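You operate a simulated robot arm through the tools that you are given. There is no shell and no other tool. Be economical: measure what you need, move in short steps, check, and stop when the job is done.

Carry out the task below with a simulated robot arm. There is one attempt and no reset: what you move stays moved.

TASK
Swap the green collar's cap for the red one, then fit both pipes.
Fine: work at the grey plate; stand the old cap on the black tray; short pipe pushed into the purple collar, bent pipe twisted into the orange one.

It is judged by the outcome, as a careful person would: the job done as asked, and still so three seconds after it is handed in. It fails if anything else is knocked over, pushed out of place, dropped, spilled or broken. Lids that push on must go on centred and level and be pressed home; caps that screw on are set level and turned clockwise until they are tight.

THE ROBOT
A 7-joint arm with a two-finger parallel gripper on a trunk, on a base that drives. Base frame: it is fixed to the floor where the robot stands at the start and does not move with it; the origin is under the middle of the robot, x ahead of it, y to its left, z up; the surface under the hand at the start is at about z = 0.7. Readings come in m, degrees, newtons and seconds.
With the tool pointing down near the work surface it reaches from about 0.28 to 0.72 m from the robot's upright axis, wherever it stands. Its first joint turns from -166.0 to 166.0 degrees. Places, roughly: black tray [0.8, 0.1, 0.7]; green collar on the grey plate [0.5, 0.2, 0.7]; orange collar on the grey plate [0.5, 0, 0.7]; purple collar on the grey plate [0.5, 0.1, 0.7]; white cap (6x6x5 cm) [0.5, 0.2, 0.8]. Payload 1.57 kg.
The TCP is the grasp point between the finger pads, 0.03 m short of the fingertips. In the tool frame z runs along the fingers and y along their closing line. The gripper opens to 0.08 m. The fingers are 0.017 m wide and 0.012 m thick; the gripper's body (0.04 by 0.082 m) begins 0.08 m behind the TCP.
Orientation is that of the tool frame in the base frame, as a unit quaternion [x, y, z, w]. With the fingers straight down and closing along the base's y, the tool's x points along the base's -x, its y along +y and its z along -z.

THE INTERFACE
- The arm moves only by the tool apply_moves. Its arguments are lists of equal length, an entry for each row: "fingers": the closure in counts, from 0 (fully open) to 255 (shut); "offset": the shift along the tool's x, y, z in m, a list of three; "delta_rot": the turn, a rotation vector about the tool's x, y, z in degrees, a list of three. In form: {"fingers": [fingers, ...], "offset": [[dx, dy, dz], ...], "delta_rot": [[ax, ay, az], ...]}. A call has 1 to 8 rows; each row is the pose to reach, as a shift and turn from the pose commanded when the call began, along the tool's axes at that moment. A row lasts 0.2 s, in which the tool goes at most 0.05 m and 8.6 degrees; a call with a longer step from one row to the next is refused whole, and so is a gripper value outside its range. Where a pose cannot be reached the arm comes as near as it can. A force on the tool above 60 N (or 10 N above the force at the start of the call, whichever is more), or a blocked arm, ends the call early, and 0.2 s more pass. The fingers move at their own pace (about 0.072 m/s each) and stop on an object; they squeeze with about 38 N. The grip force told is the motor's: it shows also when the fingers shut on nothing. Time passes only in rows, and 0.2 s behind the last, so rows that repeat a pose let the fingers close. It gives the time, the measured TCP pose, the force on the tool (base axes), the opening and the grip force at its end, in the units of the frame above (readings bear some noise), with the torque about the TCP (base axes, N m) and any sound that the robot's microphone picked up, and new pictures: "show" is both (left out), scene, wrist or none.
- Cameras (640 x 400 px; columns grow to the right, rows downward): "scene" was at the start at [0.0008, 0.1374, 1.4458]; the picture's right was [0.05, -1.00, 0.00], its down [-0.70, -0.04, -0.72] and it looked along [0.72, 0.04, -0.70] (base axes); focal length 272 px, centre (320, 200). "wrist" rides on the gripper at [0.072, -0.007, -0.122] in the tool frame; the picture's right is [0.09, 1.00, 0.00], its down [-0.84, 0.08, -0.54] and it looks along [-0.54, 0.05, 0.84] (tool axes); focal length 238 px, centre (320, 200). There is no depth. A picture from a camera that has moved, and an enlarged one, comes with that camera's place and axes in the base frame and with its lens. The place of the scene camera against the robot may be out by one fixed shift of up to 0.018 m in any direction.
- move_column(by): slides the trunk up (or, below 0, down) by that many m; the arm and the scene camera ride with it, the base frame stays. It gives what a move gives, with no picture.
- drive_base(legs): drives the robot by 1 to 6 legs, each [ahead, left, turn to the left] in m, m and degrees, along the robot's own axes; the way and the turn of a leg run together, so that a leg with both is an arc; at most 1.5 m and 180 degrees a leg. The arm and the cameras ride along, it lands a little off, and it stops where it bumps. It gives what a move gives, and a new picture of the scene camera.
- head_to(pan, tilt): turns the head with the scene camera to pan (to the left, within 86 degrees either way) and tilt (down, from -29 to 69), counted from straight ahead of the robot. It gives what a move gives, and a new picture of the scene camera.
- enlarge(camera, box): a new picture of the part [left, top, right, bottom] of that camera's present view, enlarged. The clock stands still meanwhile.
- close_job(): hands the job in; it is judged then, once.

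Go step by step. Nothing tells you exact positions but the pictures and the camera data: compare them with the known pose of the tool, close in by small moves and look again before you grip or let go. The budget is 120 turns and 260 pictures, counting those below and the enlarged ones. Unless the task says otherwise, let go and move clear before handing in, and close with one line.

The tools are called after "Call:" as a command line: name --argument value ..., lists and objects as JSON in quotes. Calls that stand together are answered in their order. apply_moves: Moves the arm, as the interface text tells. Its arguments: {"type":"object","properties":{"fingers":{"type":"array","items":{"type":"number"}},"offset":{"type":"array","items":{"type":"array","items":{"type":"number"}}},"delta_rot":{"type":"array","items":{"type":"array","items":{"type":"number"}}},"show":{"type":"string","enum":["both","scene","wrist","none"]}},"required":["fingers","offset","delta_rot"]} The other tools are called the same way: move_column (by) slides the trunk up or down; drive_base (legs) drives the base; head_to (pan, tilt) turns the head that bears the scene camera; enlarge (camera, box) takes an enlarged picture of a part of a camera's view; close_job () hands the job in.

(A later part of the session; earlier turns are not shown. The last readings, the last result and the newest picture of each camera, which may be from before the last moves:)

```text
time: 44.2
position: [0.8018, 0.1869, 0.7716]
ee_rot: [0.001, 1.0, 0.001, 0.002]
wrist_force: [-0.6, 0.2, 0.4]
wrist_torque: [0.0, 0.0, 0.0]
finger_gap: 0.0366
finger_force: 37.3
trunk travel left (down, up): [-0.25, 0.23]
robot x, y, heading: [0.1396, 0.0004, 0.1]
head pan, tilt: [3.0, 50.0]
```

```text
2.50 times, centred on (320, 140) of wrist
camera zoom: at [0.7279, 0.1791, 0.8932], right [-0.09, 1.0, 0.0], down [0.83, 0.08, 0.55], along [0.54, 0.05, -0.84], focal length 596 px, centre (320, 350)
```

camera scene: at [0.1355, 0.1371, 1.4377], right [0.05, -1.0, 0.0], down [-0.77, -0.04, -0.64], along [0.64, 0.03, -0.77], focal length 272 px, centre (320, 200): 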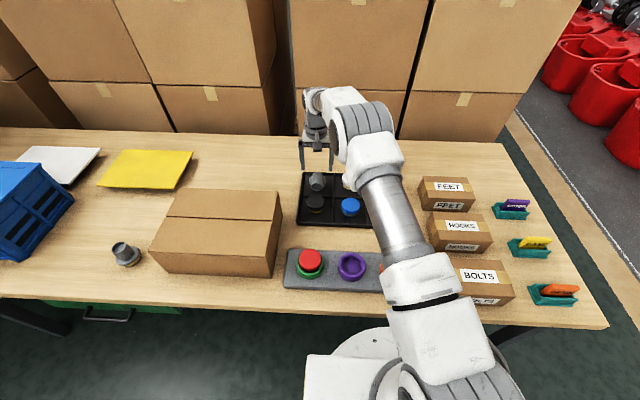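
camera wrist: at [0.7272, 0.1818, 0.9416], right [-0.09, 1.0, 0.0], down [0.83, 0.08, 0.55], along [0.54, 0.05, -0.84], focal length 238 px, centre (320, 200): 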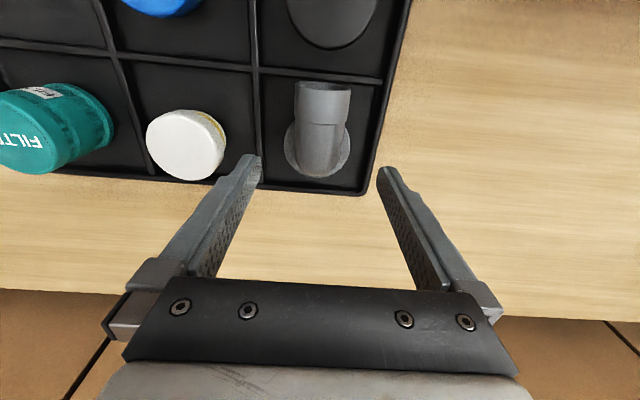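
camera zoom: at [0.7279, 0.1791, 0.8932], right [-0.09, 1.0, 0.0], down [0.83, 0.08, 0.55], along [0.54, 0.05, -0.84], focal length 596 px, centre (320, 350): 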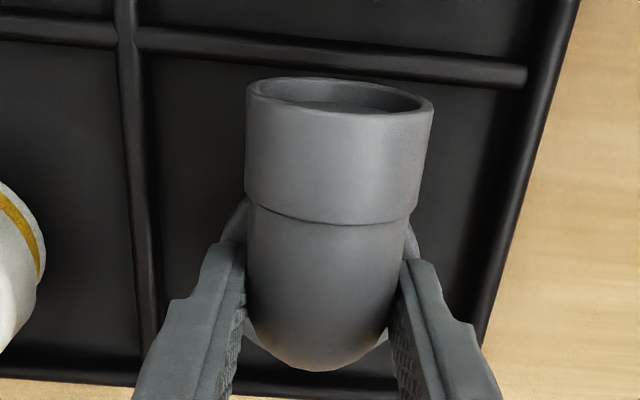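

Pipe gripped (36.6 mm). Lifting and carrying towards the orange collar (~(0.473, -0.042)).

Call:
apply_moves --fingers '[255, 255, 255, 255, 255, 255, 255]' --offset '[[0, 0, -0.02], [0, 0, -0.06], [0, 0, -0.1], [0.035, -0.024, -0.125], [0.07, -0.048, -0.125], [0.105, -0.072, -0.125], [0.14, -0.096, -0.125]]' --delta_rot '[[0, 0, 0], [0, 0, 0], [0, 0, 0], [0, 0, 0], [0, 0, 0], [0, 0, 0], [0, 0, 0]]' --show "none"

Call:
apply_moves --fingers '[255, 255, 255, 255, 255, 255]' --offset '[[0.035, -0.024, 0], [0.07, -0.048, 0], [0.105, -0.072, 0], [0.14, -0.096, 0], [0.17, -0.115, 0], [0.17, -0.115, 0]]' --delta_rot '[[0, 0, 0], [0, 0, 0], [0, 0, 0], [0, 0, 0], [0, 0, 0], [0, 0, 0]]'

Call:
enlarge --camera "wrist" --box '[180, 0, 440, 220]'

Call:
enlarge --camera "scene" --box '[350, 190, 430, 300]'

```text
time: 45.8
position: [0.6594, 0.091, 0.8974]
ee_rot: [0.001, 1.0, 0.002, 0.001]
wrist_force: [0.3, -0.5, -1.1]
wrist_torque: [0.0, 0.01, 0.0]
finger_gap: 0.0366
finger_force: 37.7
trunk travel left (down, up): [-0.25, 0.23]
robot x, y, heading: [0.1385, -0.0002, -0.0]
head pan, tilt: [3.0, 50.0]
```

```text
time: 47.2
position: [0.49, -0.0237, 0.8955]
ee_rot: [0.001, 1.0, 0.001, 0.002]
wrist_force: [-0.5, -0.1, -1.1]
wrist_torque: [0.0, 0.05, 0.02]
finger_gap: 0.0368
finger_force: 37.8
trunk travel left (down, up): [-0.25, 0.23]
robot x, y, heading: [0.1394, -0.0009, -0.0]
head pan, tilt: [3.0, 50.0]
camera scene: at [0.1354, 0.137, 1.4377], right [0.05, -1.0, 0.0], down [-0.76, -0.04, -0.64], along [0.64, 0.03, -0.77], focal length 272 px, centre (320, 200)
camera wrist: at [0.417, -0.032, 1.0163], right [-0.09, 1.0, 0.0], down [0.83, 0.08, 0.55], along [0.54, 0.05, -0.84], focal length 238 px, centre (320, 200)
```

scene: 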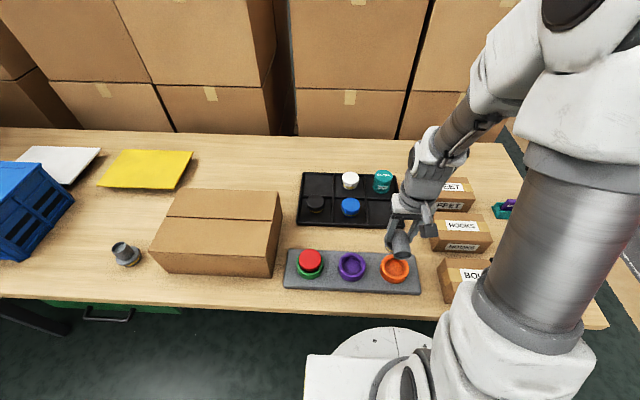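
wrist: 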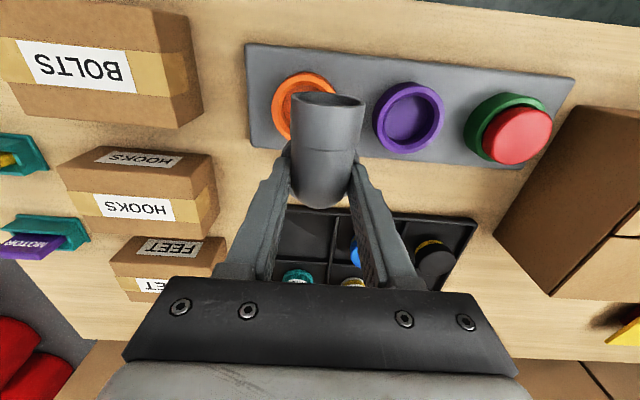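

```text
1.82 times, centred on (310, 110) of wrist
camera zoom: at [0.417, -0.032, 1.0163], right [-0.09, 1.0, 0.0], down [0.83, 0.08, 0.55], along [0.54, 0.05, -0.84], focal length 433 px, centre (338, 364)
```

zoom: 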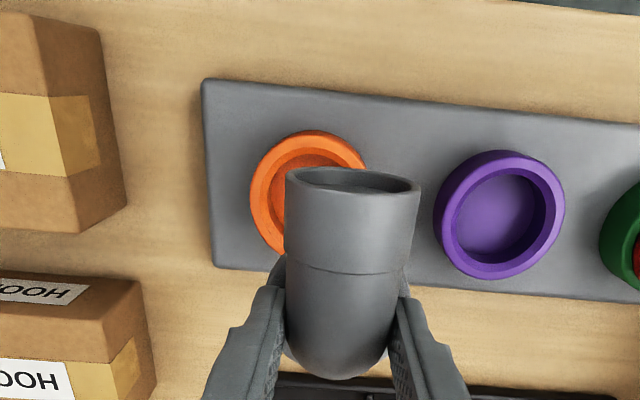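

```text
3.64 times, centred on (390, 245) of scene
camera zoom: at [0.1354, 0.137, 1.4377], right [0.05, -1.0, 0.0], down [-0.76, -0.04, -0.64], along [0.64, 0.03, -0.77], focal length 991 px, centre (66, 36)
```

zoom: 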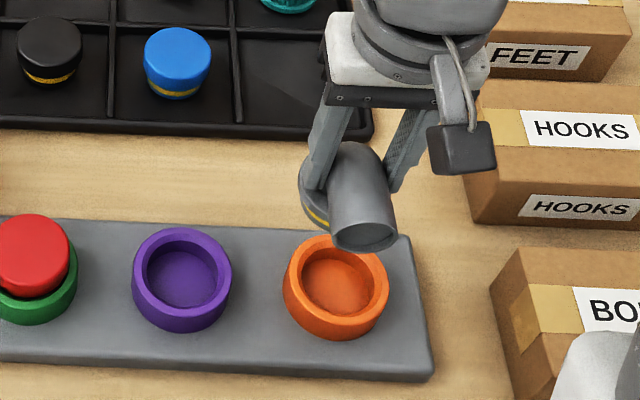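

Orange collar ≈ (0.4725, -0.0405); flange axis ≈ 4 mm ahead of TCP. Moving above and down to just over the rim.

Call:
apply_moves --fingers '[255, 255, 255, 255]' --offset '[[0.0215, -0.0163, 0], [0.0215, -0.0163, 0.035], [0.0215, -0.0163, 0.06], [0.0215, -0.0163, 0.06]]' --delta_rot '[[0, 0, 0], [0, 0, 0], [0, 0, 0], [0, 0, 0]]'

Call:
enlarge --camera "scene" --box '[360, 220, 430, 290]'

Call:
enlarge --camera "wrist" --box '[180, 0, 440, 220]'

```text
time: 48.2
position: [0.4698, -0.0401, 0.8343]
ee_rot: [0.001, 1.0, 0.0, 0.001]
wrist_force: [0.2, 0.0, -1.5]
wrist_torque: [0.0, -0.02, 0.03]
finger_gap: 0.0364
finger_force: 38.4
trunk travel left (down, up): [-0.25, 0.23]
robot x, y, heading: [0.1392, -0.0046, -0.2]
head pan, tilt: [3.0, 50.0]
camera scene: at [0.1356, 0.1371, 1.4377], right [0.05, -1.0, 0.0], down [-0.77, -0.04, -0.64], along [0.64, 0.03, -0.77], focal length 272 px, centre (320, 200)
camera wrist: at [0.3964, -0.048, 0.9562], right [-0.09, 1.0, 0.0], down [0.83, 0.08, 0.55], along [0.54, 0.05, -0.84], focal length 238 px, centre (320, 200)
```

scene: 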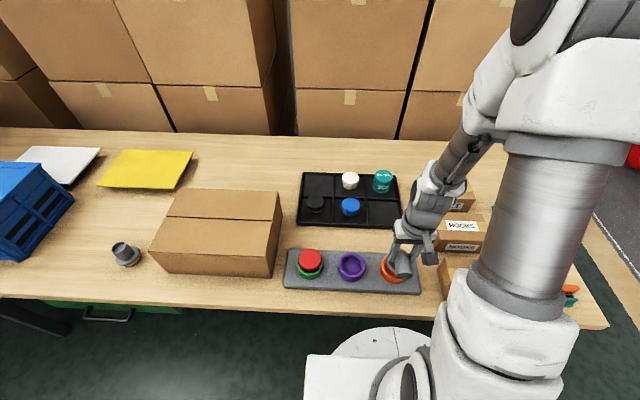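
wrist: 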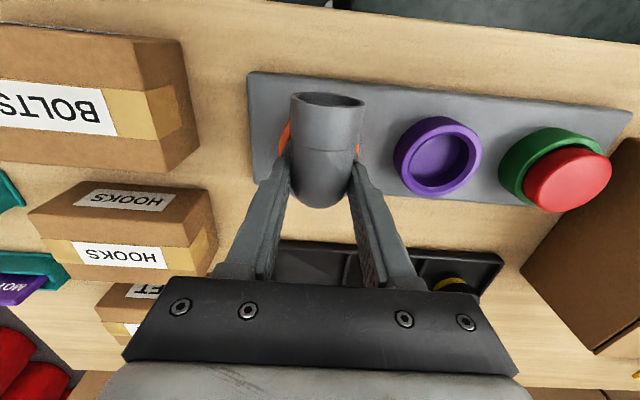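

```text
5.71 times, centred on (395, 255) of scene
camera zoom: at [0.1356, 0.1371, 1.4377], right [0.05, -1.0, 0.0], down [-0.77, -0.04, -0.64], along [0.64, 0.03, -0.77], focal length 1557 px, centre (-109, -114)
```

zoom: 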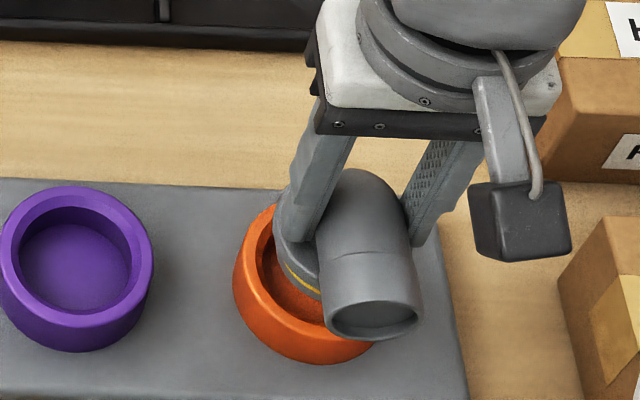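

```text
1.82 times, centred on (310, 110) of wrist
camera zoom: at [0.3964, -0.048, 0.9562], right [-0.09, 1.0, 0.0], down [0.83, 0.08, 0.55], along [0.54, 0.05, -0.84], focal length 433 px, centre (338, 364)
```

zoom: 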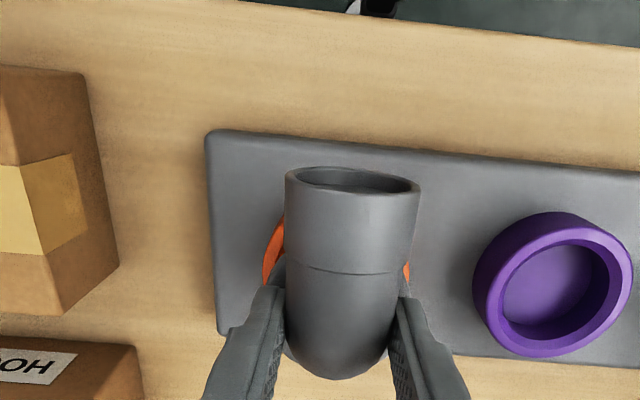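

y alignment good. Lowering gently into the collar.

Call:
apply_moves --fingers '[255, 255, 255, 255, 255, 255]' --offset '[[0, 0, 0.005], [0, 0, 0.01], [0, 0, 0.014], [0, 0, 0.017], [0, 0, 0.02], [0, 0, 0.02]]' --delta_rot '[[0, 0, 0], [0, 0, 0], [0, 0, 0], [0, 0, 0], [0, 0, 0], [0, 0, 0]]' --show "none"

Call:
enlarge --camera "scene" --box '[360, 220, 430, 290]'

```text
time: 49.6
position: [0.4693, -0.0409, 0.8155]
ee_rot: [0.0, 1.0, 0.001, 0.002]
wrist_force: [0.6, 0.4, -1.8]
wrist_torque: [0.01, -0.03, -0.01]
finger_gap: 0.0366
finger_force: 38.0
trunk travel left (down, up): [-0.25, 0.23]
robot x, y, heading: [0.1419, -0.0013, -0.0]
head pan, tilt: [3.0, 50.0]
```

```text
5.71 times, centred on (395, 255) of scene
camera zoom: at [0.1355, 0.1371, 1.4377], right [0.05, -1.0, 0.0], down [-0.77, -0.04, -0.64], along [0.64, 0.03, -0.77], focal length 1557 px, centre (-109, -114)
```

zoom: 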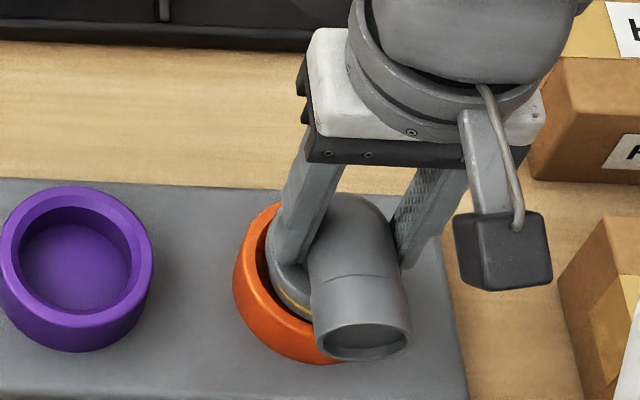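

Call:
apply_moves --fingers '[255, 255, 255, 255, 255]' --offset '[[0, 0, 0.003], [0, 0, 0.006], [0, 0, 0.009], [0, 0, 0.012], [0, 0, 0.012]]' --delta_rot '[[0, 0, 0], [0, 0, 0], [0, 0, 0], [0, 0, 0], [0, 0, 0]]' --show "none"

Call:
enlarge --camera "scene" --box '[360, 220, 430, 290]'

```text
time: 50.8
position: [0.4715, -0.0407, 0.8049]
ee_rot: [0.0, 1.0, 0.001, 0.004]
wrist_force: [14.9, 4.2, 26.3]
wrist_torque: [0.04, -0.43, 0.07]
finger_gap: 0.0367
finger_force: 38.0
trunk travel left (down, up): [-0.25, 0.23]
robot x, y, heading: [0.1377, -0.004, 0.2]
head pan, tilt: [3.0, 50.0]
```

```text
5.71 times, centred on (395, 255) of scene
camera zoom: at [0.1352, 0.1374, 1.438], right [0.05, -1.0, 0.0], down [-0.76, -0.04, -0.64], along [0.64, 0.03, -0.77], focal length 1557 px, centre (-109, -114)
```

zoom: 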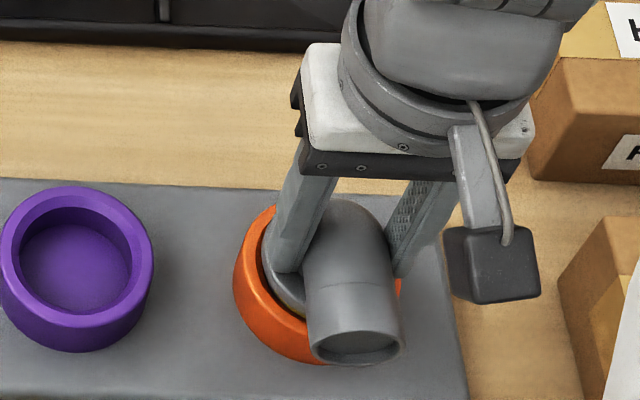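

Side force +15 N in x says the plug is ~2–3 mm short in x. Back off 5 mm, shift +2.5 mm x, +0.5 mm y, and press again.

Call:
apply_moves --fingers '[255, 255, 255, 255, 255, 255]' --offset '[[0, 0, -0.006], [-0.0028, 0.0007, -0.006], [-0.0028, 0.0007, -0.003], [-0.0028, 0.0007, 0], [-0.0028, 0.0007, 0.002], [-0.0028, 0.0007, 0.002]]' --delta_rot '[[0, 0, 0], [0, 0, 0], [0, 0, 0], [0, 0, 0], [0, 0, 0], [0, 0, 0]]' --show "none"

Call:
enlarge --camera "scene" --box '[360, 220, 430, 290]'

```text
time: 52.2
position: [0.4718, -0.0402, 0.8028]
ee_rot: [-0.001, 1.0, 0.001, 0.003]
wrist_force: [0.3, -2.2, 32.9]
wrist_torque: [-0.05, 0.35, -0.02]
finger_gap: 0.0367
finger_force: 38.5
trunk travel left (down, up): [-0.25, 0.23]
robot x, y, heading: [0.1404, 0.0006, -0.5]
head pan, tilt: [3.0, 50.0]
```

```text
5.71 times, centred on (395, 255) of scene
camera zoom: at [0.1341, 0.1371, 1.438], right [0.05, -1.0, 0.0], down [-0.76, -0.04, -0.64], along [0.64, 0.03, -0.77], focal length 1557 px, centre (-109, -114)
```

zoom: 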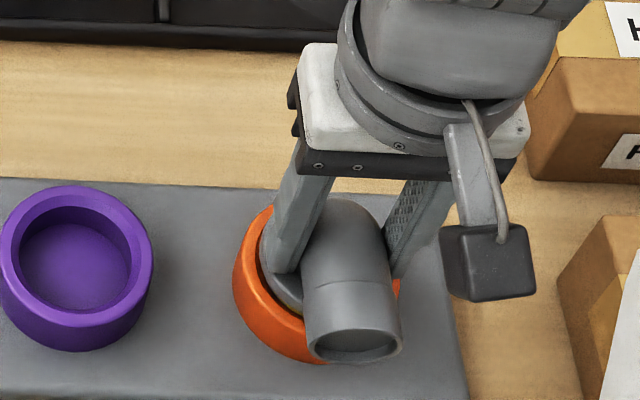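

Centred now (no side force), 33 N down. Start twisting clockwise while keeping pressure.

Call:
apply_moves --fingers '[255, 255, 255, 255, 255, 255]' --offset '[[0, 0.0003, 0], [0, 0.0006, 0], [-0.0001, 0.0009, 0], [-0.0002, 0.0012, 0], [-0.0004, 0.0015, 0], [-0.0004, 0.0015, 0]]' --delta_rot '[[0, 0, 6], [0, 0, 12], [0, 0, 18], [0, 0, 24], [0, 0, 30], [0, 0, 30]]' --show "none"

Call:
enlarge --camera "scene" --box '[360, 220, 430, 290]'

```text
time: 53.6
position: [0.4729, -0.0386, 0.8011]
ee_rot: [0.26, 0.966, 0.002, 0.002]
wrist_force: [2.2, 1.0, 27.5]
wrist_torque: [0.26, 0.15, 0.03]
finger_gap: 0.0369
finger_force: 37.7
trunk travel left (down, up): [-0.25, 0.23]
robot x, y, heading: [0.1433, -0.0005, 0.1]
head pan, tilt: [3.0, 50.0]
```

```text
5.71 times, centred on (395, 255) of scene
camera zoom: at [0.1345, 0.1372, 1.4377], right [0.05, -1.0, 0.0], down [-0.76, -0.04, -0.64], along [0.64, 0.03, -0.77], focal length 1557 px, centre (-109, -114)
```

zoom: 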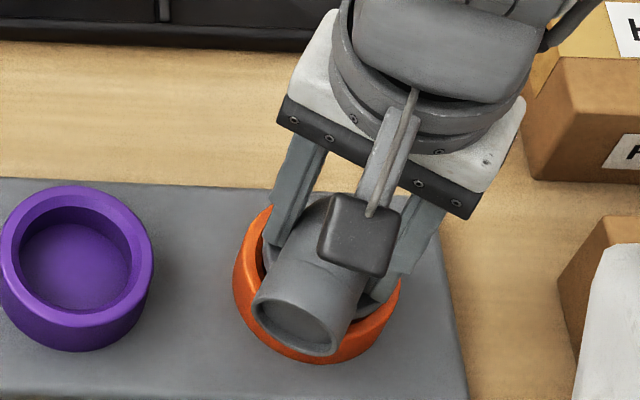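

It turns with almost no torque and sinks slightly; continue clockwise with pressure.

Call:
apply_moves --fingers '[255, 255, 255, 255, 255, 255]' --offset '[[0, 0.0004, 0.0005], [-0.0001, 0.0008, 0.001], [-0.0003, 0.0012, 0.001], [-0.0005, 0.0016, 0.001], [-0.0007, 0.0019, 0.001], [-0.0007, 0.0019, 0.001]]' --delta_rot '[[0, 0, 8], [0, 0, 16], [0, 0, 24], [0, 0, 32], [0, 0, 40], [0, 0, 40]]' --show "none"

Call:
enlarge --camera "scene" --box '[360, 220, 430, 290]'

```text
time: 55.0
position: [0.4752, -0.0364, 0.8004]
ee_rot: [0.573, 0.819, 0.001, 0.0]
wrist_force: [15.3, 15.6, -3.0]
wrist_torque: [0.91, -0.76, 0.22]
finger_gap: 0.0369
finger_force: 38.1
trunk travel left (down, up): [-0.25, 0.23]
robot x, y, heading: [0.1437, -0.0003, 0.0]
head pan, tilt: [3.0, 50.0]
```

```text
5.71 times, centred on (395, 255) of scene
camera zoom: at [0.1365, 0.138, 1.4375], right [0.05, -1.0, 0.0], down [-0.77, -0.04, -0.64], along [0.64, 0.03, -0.77], focal length 1557 px, centre (-109, -114)
```

zoom: 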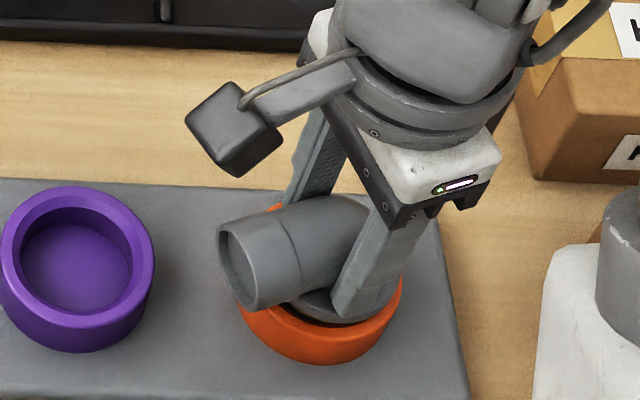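

The pipe sank and now seems engaged but with a side load; I relieve that (+1.5 mm x,y) and turn on.

Call:
apply_moves --fingers '[255, 255, 255, 255, 255]' --offset '[[0.0009, 0.0019, 0], [0.0009, 0.0021, 0], [0.0009, 0.0024, 0], [0.0009, 0.0027, 0], [0.0009, 0.0027, 0]]' --delta_rot '[[0, 0, 0], [0, 0, 5], [0, 0, 10], [0, 0, 15], [0, 0, 15]]' --show "none"

Call:
enlarge --camera "scene" --box '[360, 220, 430, 290]'

```text
time: 56.2
position: [0.4761, -0.0348, 0.7995]
ee_rot: [0.677, 0.736, 0.002, 0.001]
wrist_force: [8.2, 11.8, -0.6]
wrist_torque: [0.63, -0.45, 0.17]
finger_gap: 0.0369
finger_force: 38.8
trunk travel left (down, up): [-0.25, 0.23]
robot x, y, heading: [0.1397, -0.0017, -0.0]
head pan, tilt: [3.0, 50.0]
```

```text
5.71 times, centred on (395, 255) of scene
camera zoom: at [0.136, 0.1378, 1.4376], right [0.05, -1.0, 0.0], down [-0.77, -0.04, -0.64], along [0.64, 0.03, -0.77], focal length 1557 px, centre (-109, -114)
```

zoom: 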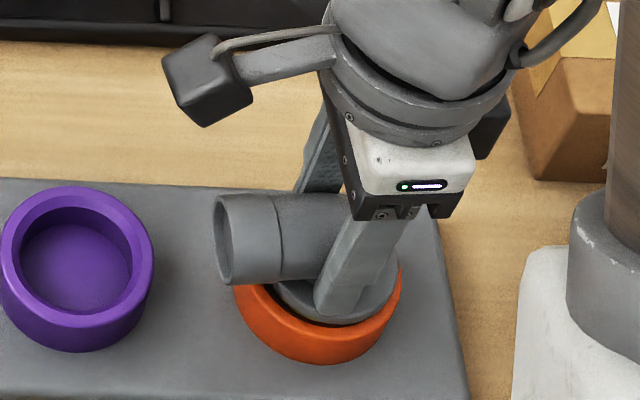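

Vertical load has vanished, so it dropped past an obstruction. I press down a few mm to see where it bottoms.

Call:
apply_moves --fingers '[255, 255, 255, 255, 255]' --offset '[[0.0009, 0.0009, 0], [0.0009, 0.0009, 0.0015], [0.0009, 0.0009, 0.003], [0.0009, 0.0009, 0.004], [0.0009, 0.0009, 0.004]]' --delta_rot '[[0, 0, 0], [0, 0, 0], [0, 0, 0], [0, 0, 0], [0, 0, 0]]' --show "none"

Call:
enlarge --camera "scene" --box '[360, 220, 430, 290]'

```text
time: 57.4
position: [0.4769, -0.0353, 0.7941]
ee_rot: [0.675, 0.738, 0.002, 0.0]
wrist_force: [1.1, 5.9, -0.6]
wrist_torque: [0.22, -0.02, 0.01]
finger_gap: 0.0368
finger_force: 38.1
trunk travel left (down, up): [-0.25, 0.23]
robot x, y, heading: [0.1366, -0.001, -0.2]
head pan, tilt: [3.0, 50.0]
```

```text
5.71 times, centred on (395, 255) of scene
camera zoom: at [0.1355, 0.1373, 1.4377], right [0.05, -1.0, 0.0], down [-0.77, -0.04, -0.64], along [0.64, 0.03, -0.77], focal length 1557 px, centre (-109, -114)
```

zoom: 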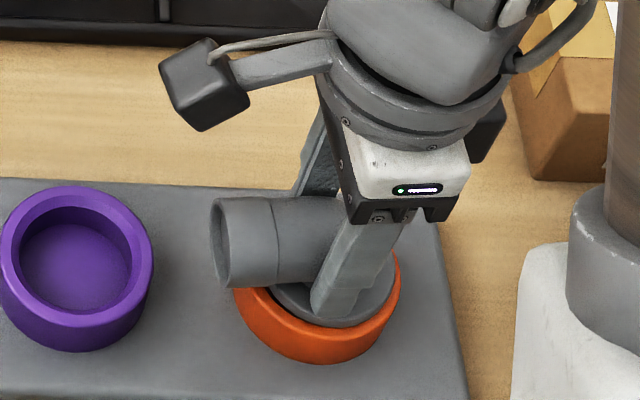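

Call:
apply_moves --fingers '[255, 255, 255, 255, 255]' --offset '[[0.0005, 0.0001, 0.001], [0.0005, 0.0001, 0.002], [0.0005, 0.0001, 0.0035], [0.0005, 0.0001, 0.005], [0.0005, 0.0001, 0.005]]' --delta_rot '[[0, 0, 0], [0, 0, 0], [0, 0, 0], [0, 0, 0], [0, 0, 0]]' --show "none"

Call:
enlarge --camera "scene" --box '[360, 220, 430, 290]'

```text
time: 58.6
position: [0.4795, -0.0349, 0.7936]
ee_rot: [0.675, 0.738, 0.003, 0.003]
wrist_force: [6.4, -3.7, 32.5]
wrist_torque: [-0.06, -0.06, 0.13]
finger_gap: 0.0368
finger_force: 37.7
trunk travel left (down, up): [-0.25, 0.23]
robot x, y, heading: [0.1371, 0.0008, -0.0]
head pan, tilt: [3.0, 50.0]
```

```text
5.71 times, centred on (395, 255) of scene
camera zoom: at [0.1345, 0.137, 1.4382], right [0.05, -1.0, 0.0], down [-0.76, -0.04, -0.64], along [0.64, 0.03, -0.77], focal length 1557 px, centre (-109, -114)
```

zoom: 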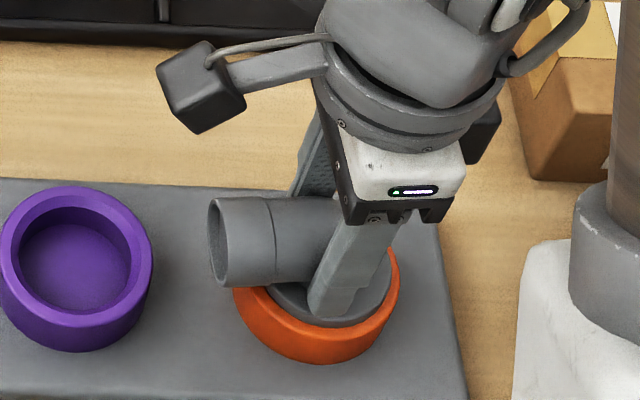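

Bottomed at 32 N. Now continue the clockwise twist with slightly less pressure.

Call:
apply_moves --fingers '[255, 255, 255, 255, 255, 255]' --offset '[[0, 0.0, -0.001], [0, 0.0004, -0.001], [-0.0001, 0.0008, -0.001], [-0.0003, 0.0012, -0.001], [-0.0005, 0.0016, -0.001], [-0.0005, 0.0016, -0.001]]' --delta_rot '[[0, 0, 0], [0, 0, 7], [0, 0, 14], [0, 0, 21], [0, 0, 28], [0, 0, 28]]' --show "none"

Call:
enlarge --camera "scene" --box '[360, 220, 430, 290]'

```text
time: 60.0
position: [0.4767, -0.0361, 0.7906]
ee_rot: [0.835, 0.55, 0.001, -0.002]
wrist_force: [-1.4, -4.1, -10.0]
wrist_torque: [-0.11, -0.1, 0.99]
finger_gap: 0.0457
finger_force: 38.0
trunk travel left (down, up): [-0.25, 0.23]
robot x, y, heading: [0.1379, -0.0007, -0.1]
head pan, tilt: [3.0, 50.0]
```

```text
5.71 times, centred on (395, 255) of scene
camera zoom: at [0.1356, 0.1366, 1.4376], right [0.05, -1.0, 0.0], down [-0.77, -0.04, -0.64], along [0.64, 0.03, -0.77], focal length 1557 px, centre (-109, -114)
```

zoom: 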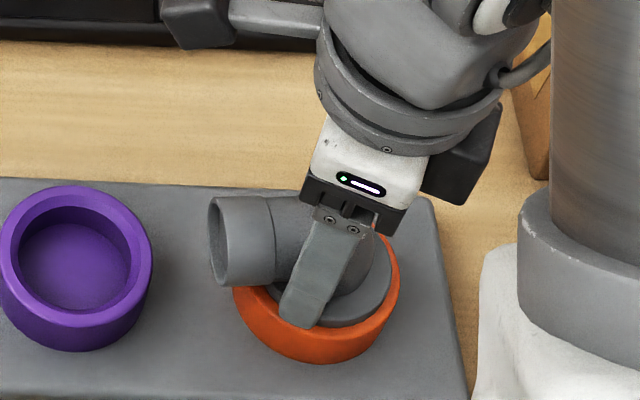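

Torque rose to ~1 N·m and the pipe stopped turning (fingers slipped round it): it is locked. Release, straighten the hand, and rise.

Call:
apply_moves --fingers '[0, 0, 0, 0, 0, 0, 0, 0]' --offset '[[0, 0, 0], [0, 0, 0], [0, 0, 0], [0, 0, -0.001], [0, 0, -0.03], [0, 0, -0.07], [0, 0, -0.11], [0, 0, -0.11]]' --delta_rot '[[0, 0, 0], [0, 0, -8], [0, 0, -16], [0, 0, -24], [0, 0, -28], [0, 0, -36], [0, 0, -44], [0, 0, -52]]' --show "none"

Call:
enlarge --camera "scene" --box '[280, 220, 430, 300]'

```text
time: 61.8
position: [0.4772, -0.0359, 0.9007]
ee_rot: [0.506, 0.863, 0.001, 0.001]
wrist_force: [0.0, 0.0, -0.5]
wrist_torque: [-0.01, -0.02, 0.03]
finger_gap: 0.0801
finger_force: 0.0
trunk travel left (down, up): [-0.25, 0.23]
robot x, y, heading: [0.1396, -0.002, -0.0]
head pan, tilt: [3.0, 50.0]
```

```text
4.27 times, centred on (355, 260) of scene
camera zoom: at [0.1353, 0.137, 1.4377], right [0.05, -1.0, 0.0], down [-0.76, -0.04, -0.64], along [0.64, 0.03, -0.77], focal length 1162 px, centre (171, -56)
```

zoom: 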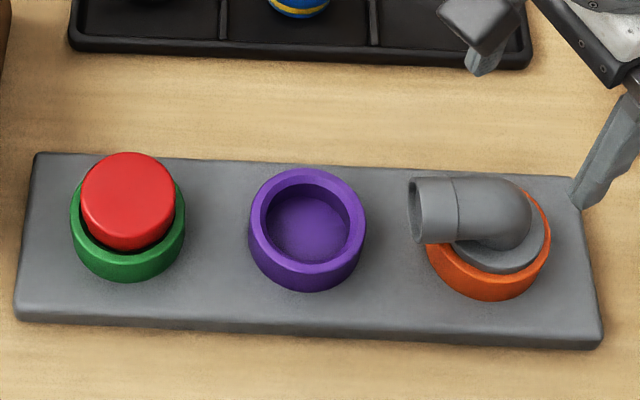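

Bent pipe is level and locked. Next the short pipe at about (0.51, 0.73): raise and straighten the hand, back off from the table and drive left.

Call:
apply_moves --fingers '[0, 0, 0, 0, 0, 0, 0, 0]' --offset '[[0, 0, -0.02], [0, 0, -0.04], [0, 0, -0.06], [0, 0, -0.08], [0, 0, -0.09], [0, 0, -0.1], [0, 0, -0.1], [0, 0, -0.1]]' --delta_rot '[[0, 0, -7.6], [0, 0, -15.2], [0, 0, -22.8], [0, 0, -30.4], [0, 0, -38], [0, 0, -45.6], [0, 0, -53.2], [0, 0, -60.8]]' --show "none"

Call:
drive_base --legs '[[-0.14, 0, 0], [0, 0.33, 0]]'

```text
time: 63.6
position: [0.4773, -0.0342, 1.0009]
ee_rot: [0.001, 1.0, 0.002, 0.002]
wrist_force: [0.3, 0.5, -0.8]
wrist_torque: [-0.04, -0.03, -0.02]
finger_gap: 0.0798
finger_force: 0.1
trunk travel left (down, up): [-0.25, 0.23]
robot x, y, heading: [0.1386, -0.0023, -0.3]
head pan, tilt: [3.0, 50.0]
```

```text
time: 67.8
position: [0.3386, 0.293, 1.0016]
ee_rot: [0.002, 1.0, 0.0, 0.002]
wrist_force: [-0.4, 0.0, 0.8]
wrist_torque: [0.0, -0.01, 0.02]
finger_gap: 0.0799
finger_force: 0.1
trunk travel left (down, up): [-0.25, 0.23]
robot x, y, heading: [0.0004, 0.3249, -0.0]
head pan, tilt: [3.0, 50.0]
camera scene: at [-0.0044, 0.4652, 1.4377], right [0.05, -1.0, 0.0], down [-0.77, -0.04, -0.64], along [0.64, 0.03, -0.77], focal length 272 px, centre (320, 200)
```

scene: 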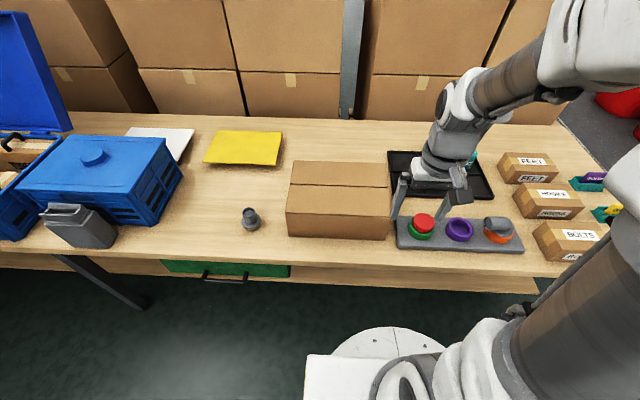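

Call:
enlarge --camera "scene" --box '[220, 190, 290, 250]'

Call:
head_to --pan 20 --tilt 50

```text
6.67 times, centred on (255, 220) of scene
camera zoom: at [-0.0044, 0.4652, 1.4377], right [0.05, -1.0, 0.0], down [-0.77, -0.04, -0.64], along [0.64, 0.03, -0.77], focal length 1816 px, centre (753, 67)
```

zoom: 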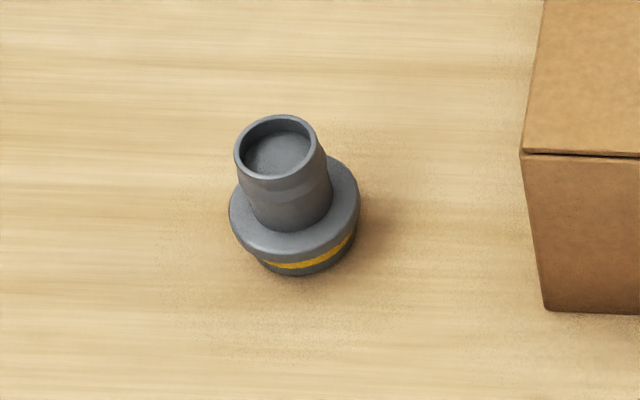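

```text
time: 68.6
position: [0.3387, 0.2937, 1.0021]
ee_rot: [0.002, 1.0, 0.001, 0.001]
wrist_force: [0.4, -0.6, -0.1]
wrist_torque: [0.0, 0.02, -0.02]
finger_gap: 0.0798
finger_force: 0.1
trunk travel left (down, up): [-0.25, 0.23]
robot x, y, heading: [-0.0012, 0.3314, -0.2]
head pan, tilt: [20.0, 50.0]
camera scene: at [-0.0089, 0.4875, 1.4377], right [0.34, -0.94, 0.0], down [-0.72, -0.26, -0.64], along [0.6, 0.22, -0.77], focal length 272 px, centre (320, 200)
```

scene: 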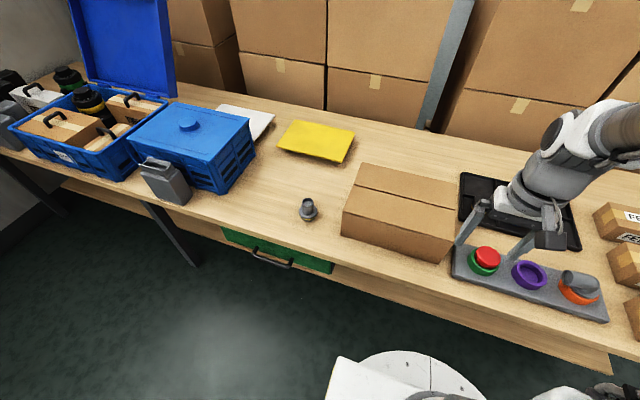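

Short pipe stands upright at about (0.47, 0.705), top ≈0.79. Carrying the open hand over there, high.

Call:
apply_moves --fingers '[0, 0, 0, 0, 0, 0, 0, 0]' --offset '[[-0.014, 0.045, 0], [-0.028, 0.09, 0], [-0.042, 0.135, 0], [-0.056, 0.18, 0], [-0.07, 0.225, 0], [-0.084, 0.27, 0], [-0.098, 0.315, 0], [-0.112, 0.36, 0]]' --delta_rot '[[0, 0, 0], [0, 0, 0], [0, 0, 0], [0, 0, 0], [0, 0, 0], [0, 0, 0], [0, 0, 0], [0, 0, 0]]' --show "none"

Call:
apply_moves --fingers '[0, 0, 0, 0]' --offset '[[-0.016, 0.047, 0], [-0.016, 0.047, 0.045], [-0.016, 0.047, 0.09], [-0.016, 0.047, 0.09]]' --delta_rot '[[0, 0, 0], [0, 0, 0], [0, 0, 0], [0, 0, 0]]'

Call:
enlarge --camera "wrist" --box '[220, 60, 420, 220]'

Call:
enlarge --camera "scene" --box '[270, 160, 350, 230]'

```text
time: 70.4
position: [0.453, 0.6539, 1.0035]
ee_rot: [0.003, 1.0, 0.001, 0.001]
wrist_force: [-0.1, -0.5, 0.7]
wrist_torque: [0.02, -0.02, -0.04]
finger_gap: 0.0802
finger_force: 0.0
trunk travel left (down, up): [-0.25, 0.23]
robot x, y, heading: [-0.0022, 0.3276, -0.1]
head pan, tilt: [20.0, 50.0]
```

```text
time: 71.4
position: [0.4688, 0.7002, 0.9127]
ee_rot: [0.003, 1.0, 0.001, 0.001]
wrist_force: [-0.6, 0.7, -1.2]
wrist_torque: [-0.01, 0.01, -0.02]
finger_gap: 0.0801
finger_force: 0.1
trunk travel left (down, up): [-0.25, 0.23]
robot x, y, heading: [0.0018, 0.3255, -0.0]
head pan, tilt: [20.0, 50.0]
camera scene: at [-0.0088, 0.4876, 1.4377], right [0.34, -0.94, 0.0], down [-0.72, -0.26, -0.64], along [0.6, 0.22, -0.77], focal length 272 px, centre (320, 200)
camera wrist: at [0.3948, 0.6928, 1.0337], right [-0.09, 1.0, 0.0], down [0.84, 0.07, 0.55], along [0.54, 0.05, -0.84], focal length 238 px, centre (320, 200)
```

scene: 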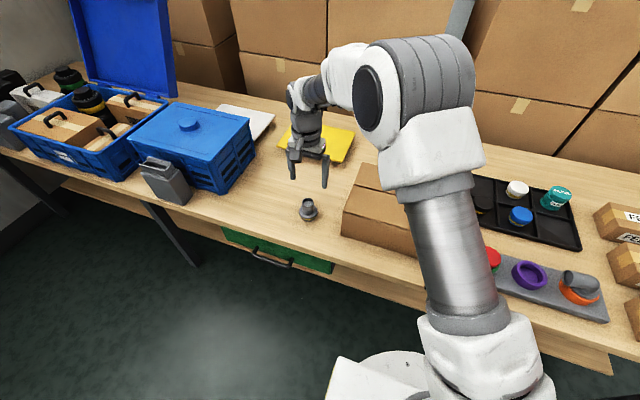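
wrist: 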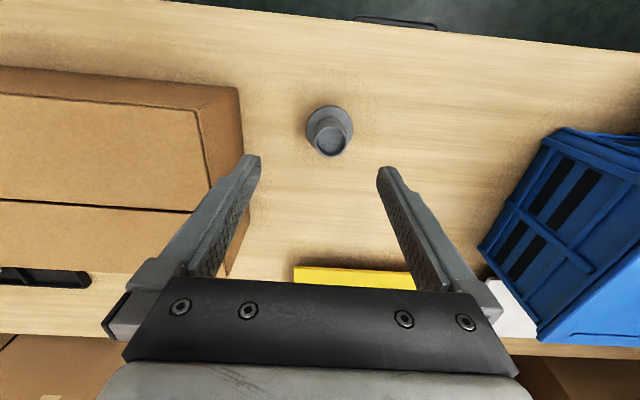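

```text
2.50 times, centred on (320, 140) of wrist
camera zoom: at [0.3948, 0.6928, 1.0337], right [-0.09, 1.0, 0.0], down [0.84, 0.07, 0.55], along [0.54, 0.05, -0.84], focal length 596 px, centre (320, 350)
```

zoom: 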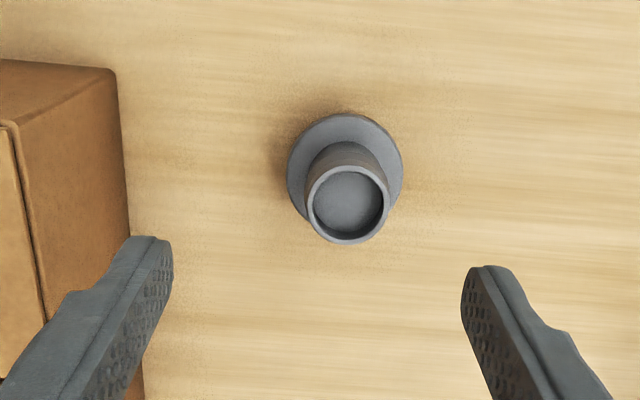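

```text
5.71 times, centred on (310, 195) of scene
camera zoom: at [-0.0088, 0.4876, 1.4377], right [0.34, -0.94, 0.0], down [-0.72, -0.26, -0.64], along [0.6, 0.22, -0.77], focal length 1557 px, centre (377, 229)
```

zoom: 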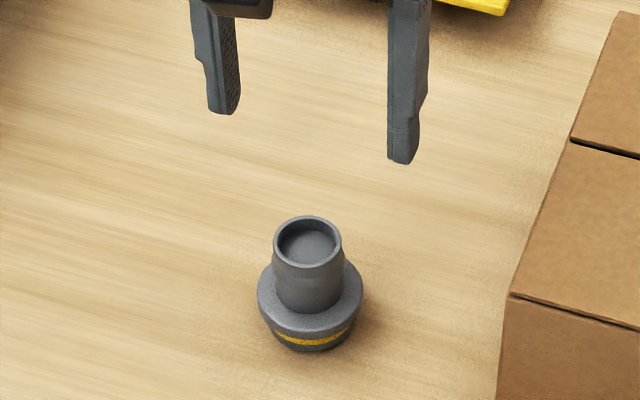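

Pipe at ≈(0.480, 0.7145). Going to just above it.

Call:
apply_moves --fingers '[0, 0, 0, 0]' --offset '[[-0.011, 0.0143, 0.02], [-0.011, 0.0143, 0.05], [-0.011, 0.0143, 0.07], [-0.011, 0.0143, 0.07]]' --delta_rot '[[0, 0, 0], [0, 0, 0], [0, 0, 0], [0, 0, 0]]' --show "none"

Call:
enlarge --camera "wrist" --box '[220, 60, 420, 220]'

Call:
enlarge --camera "scene" --box '[270, 160, 350, 230]'

```text
time: 72.4
position: [0.479, 0.714, 0.8432]
ee_rot: [0.002, 1.0, 0.001, 0.003]
wrist_force: [-0.4, 0.3, 0.0]
wrist_torque: [0.0, 0.02, 0.01]
finger_gap: 0.0798
finger_force: 0.1
trunk travel left (down, up): [-0.25, 0.23]
robot x, y, heading: [-0.0001, 0.3249, -0.2]
head pan, tilt: [20.0, 50.0]
```

```text
2.50 times, centred on (320, 140) of wrist
camera zoom: at [0.4055, 0.7066, 0.9638], right [-0.09, 1.0, 0.0], down [0.84, 0.07, 0.54], along [0.54, 0.05, -0.84], focal length 596 px, centre (320, 350)
```

zoom: 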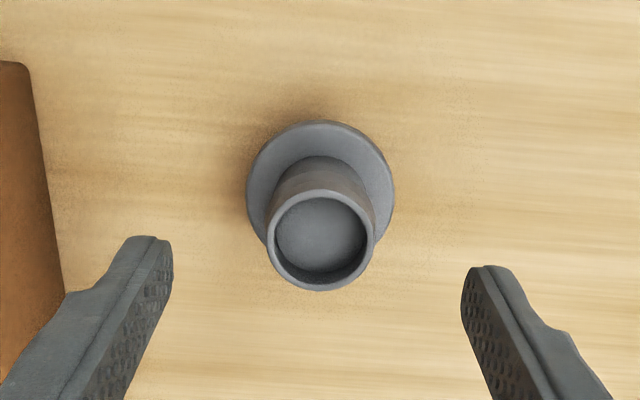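

```text
5.71 times, centred on (310, 195) of scene
camera zoom: at [-0.0089, 0.4876, 1.4377], right [0.34, -0.94, 0.0], down [-0.72, -0.26, -0.64], along [0.6, 0.22, -0.77], focal length 1557 px, centre (377, 229)
```

zoom: 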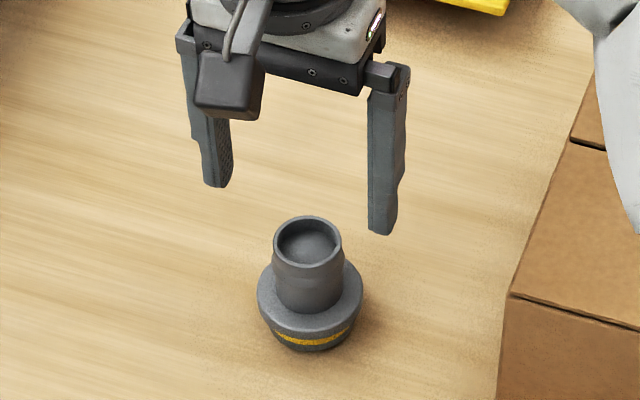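

Well aligned. Descend astride the tube and close.

Call:
apply_moves --fingers '[0, 0, 0, 0, 255, 255, 255, 255]' --offset '[[-0.0015, 0.0002, 0.03], [-0.0015, 0.0002, 0.055], [-0.0015, 0.0002, 0.067], [-0.0015, 0.0002, 0.067], [-0.0015, 0.0002, 0.067], [-0.0015, 0.0002, 0.067], [-0.0015, 0.0002, 0.067], [-0.0015, 0.0002, 0.067]]' --delta_rot '[[0, 0, 0], [0, 0, 0], [0, 0, 0], [0, 0, 0], [0, 0, 0], [0, 0, 0], [0, 0, 0], [0, 0, 0]]' --show "none"

Call:
enlarge --camera "wrist" --box '[220, 60, 420, 220]'

Call:
enlarge --camera "scene" --box '[270, 160, 350, 230]'

```text
time: 74.2
position: [0.4811, 0.7146, 0.7764]
ee_rot: [0.001, 1.0, 0.0, 0.002]
wrist_force: [0.2, 1.0, 0.1]
wrist_torque: [0.03, 0.01, 0.0]
finger_gap: 0.038
finger_force: 37.5
trunk travel left (down, up): [-0.25, 0.23]
robot x, y, heading: [-0.0, 0.3255, 0.4]
head pan, tilt: [20.0, 50.0]
```

```text
2.50 times, centred on (320, 140) of wrist
camera zoom: at [0.4076, 0.7068, 0.8977], right [-0.09, 1.0, 0.0], down [0.84, 0.07, 0.54], along [0.54, 0.05, -0.84], focal length 596 px, centre (320, 350)
```

zoom: 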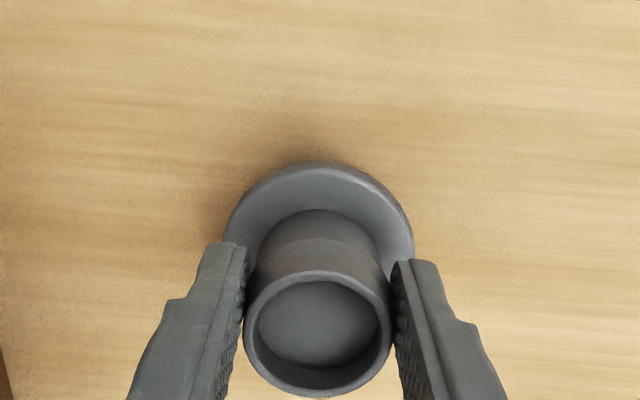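

```text
5.71 times, centred on (310, 195) of scene
camera zoom: at [-0.0089, 0.4876, 1.4377], right [0.34, -0.94, 0.0], down [-0.72, -0.26, -0.64], along [0.6, 0.22, -0.77], focal length 1557 px, centre (377, 229)
```

zoom: 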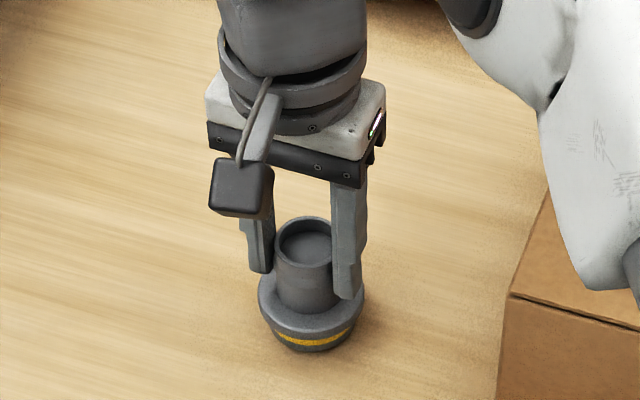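

Gripped at 38 mm. Lift high to clear the carton and carry right.

Call:
apply_moves --fingers '[255, 255, 255, 255, 255, 255, 255, 255]' --offset '[[0, 0, -0.02], [0, 0, -0.06], [0, 0, -0.1], [0, 0, -0.145], [0, 0, -0.19], [0, 0, -0.215], [0, -0.04, -0.215], [0, -0.085, -0.215]]' --delta_rot '[[0, 0, 0], [0, 0, 0], [0, 0, 0], [0, 0, 0], [0, 0, 0], [0, 0, 0], [0, 0, 0], [0, 0, 0]]' --show "scene"

Call:
apply_moves --fingers '[255, 255, 255, 255, 255, 255, 255, 255]' --offset '[[0, -0.045, 0], [0, -0.09, 0], [0, -0.135, 0], [0, -0.18, 0], [0, -0.225, 0], [0, -0.27, 0], [0, -0.315, 0], [0, -0.36, 0]]' --delta_rot '[[0, 0, 0], [0, 0, 0], [0, 0, 0], [0, 0, 0], [0, 0, 0], [0, 0, 0], [0, 0, 0], [0, 0, 0]]' --show "none"

Call:
apply_moves --fingers '[255, 255, 255, 255, 255, 255]' --offset '[[0.001, -0.045, 0], [0.002, -0.09, 0], [0.004, -0.135, 0], [0.006, -0.17, 0.01], [0.006, -0.195, 0.05], [0.006, -0.195, 0.08]]' --delta_rot '[[0, 0, 0], [0, 0, 0], [0, 0, 0], [0, 0, 0], [0, 0, 0], [0, 0, 0]]' --show "both"

```text
time: 76.0
position: [0.4794, 0.6277, 0.9898]
ee_rot: [0.002, 1.0, 0.001, 0.002]
wrist_force: [-0.3, 0.2, -0.5]
wrist_torque: [-0.01, -0.01, -0.02]
finger_gap: 0.0383
finger_force: 38.4
trunk travel left (down, up): [-0.25, 0.23]
robot x, y, heading: [-0.0005, 0.3314, 0.1]
head pan, tilt: [20.0, 50.0]
camera scene: at [-0.0089, 0.4877, 1.4377], right [0.34, -0.94, 0.0], down [-0.72, -0.26, -0.64], along [0.6, 0.22, -0.77], focal length 272 px, centre (320, 200)
```

scene: 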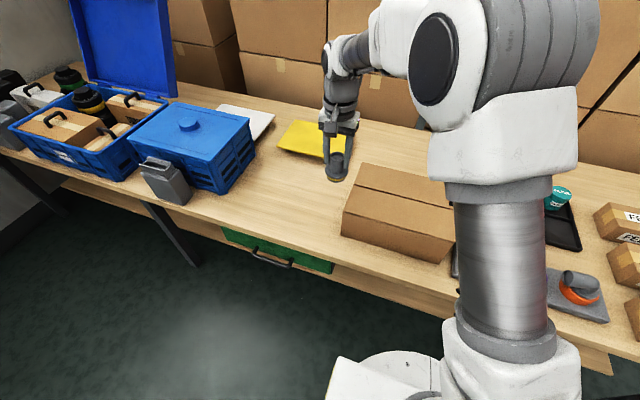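

```text
time: 77.8
position: [0.4768, 0.2689, 0.991]
ee_rot: [0.002, 1.0, 0.001, 0.002]
wrist_force: [0.3, 0.9, -0.6]
wrist_torque: [0.0, 0.01, -0.01]
finger_gap: 0.0381
finger_force: 37.7
trunk travel left (down, up): [-0.25, 0.23]
robot x, y, heading: [0.0025, 0.3261, -0.0]
head pan, tilt: [20.0, 50.0]
```

```text
time: 79.2
position: [0.4725, 0.0745, 0.9105]
ee_rot: [0.001, 1.0, 0.0, 0.001]
wrist_force: [0.9, 0.3, 0.6]
wrist_torque: [0.02, -0.03, 0.02]
finger_gap: 0.0382
finger_force: 38.2
trunk travel left (down, up): [-0.25, 0.23]
robot x, y, heading: [-0.0041, 0.3317, -0.2]
head pan, tilt: [20.0, 50.0]
camera scene: at [-0.0089, 0.4875, 1.4378], right [0.34, -0.94, 0.0], down [-0.72, -0.26, -0.64], along [0.6, 0.22, -0.77], focal length 272 px, centre (320, 200)
camera wrist: at [0.3983, 0.067, 1.0315], right [-0.09, 1.0, 0.0], down [0.83, 0.07, 0.55], along [0.54, 0.05, -0.84], focal length 238 px, centre (320, 200)
```

scene: 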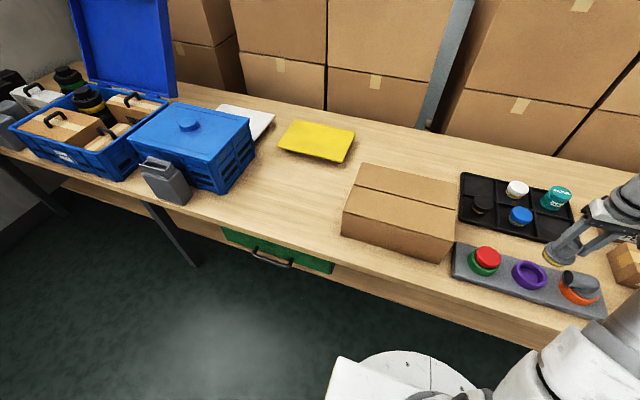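
wrist: 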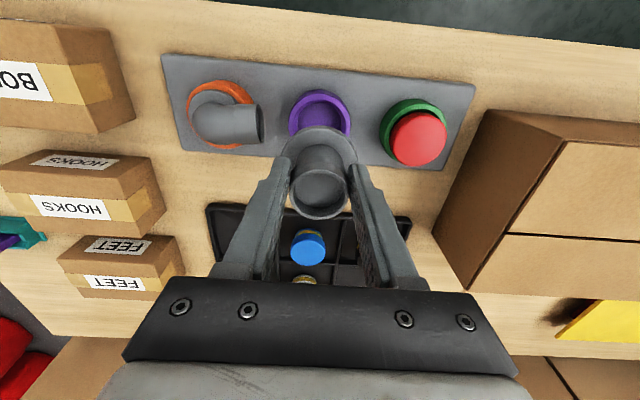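

Call:
head_to --pan -18 --tilt 50

Call:
enlarge --camera "wrist" --box '[220, 60, 420, 220]'

```text
time: 80.2
position: [0.4719, 0.074, 0.9108]
ee_rot: [0.003, 1.0, 0.001, 0.002]
wrist_force: [-0.8, 0.1, -0.3]
wrist_torque: [0.03, 0.0, 0.01]
finger_gap: 0.0382
finger_force: 38.3
trunk travel left (down, up): [-0.25, 0.23]
robot x, y, heading: [0.002, 0.3301, 0.0]
head pan, tilt: [-18.0, 50.0]
camera scene: at [-0.008, 0.4375, 1.4377], right [-0.31, -0.95, 0.0], down [-0.73, 0.24, -0.64], along [0.61, -0.2, -0.77], focal length 272 px, centre (320, 200)
```

scene: 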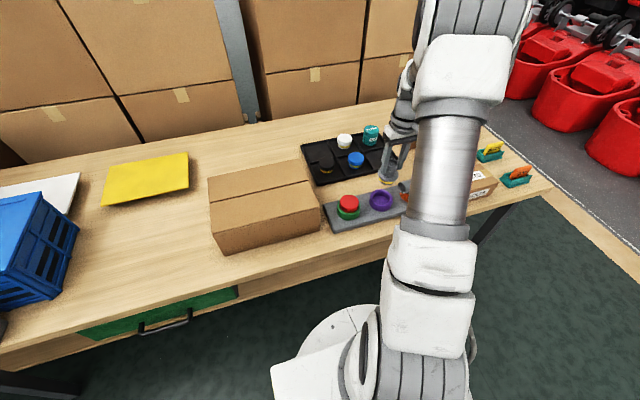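

```text
2.50 times, centred on (320, 140) of wrist
camera zoom: at [0.3982, 0.0672, 1.0318], right [-0.09, 1.0, 0.0], down [0.84, 0.07, 0.55], along [0.54, 0.05, -0.84], focal length 596 px, centre (320, 350)
```

zoom: 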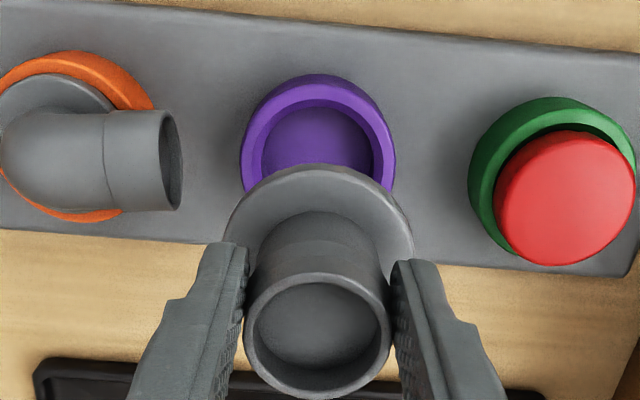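

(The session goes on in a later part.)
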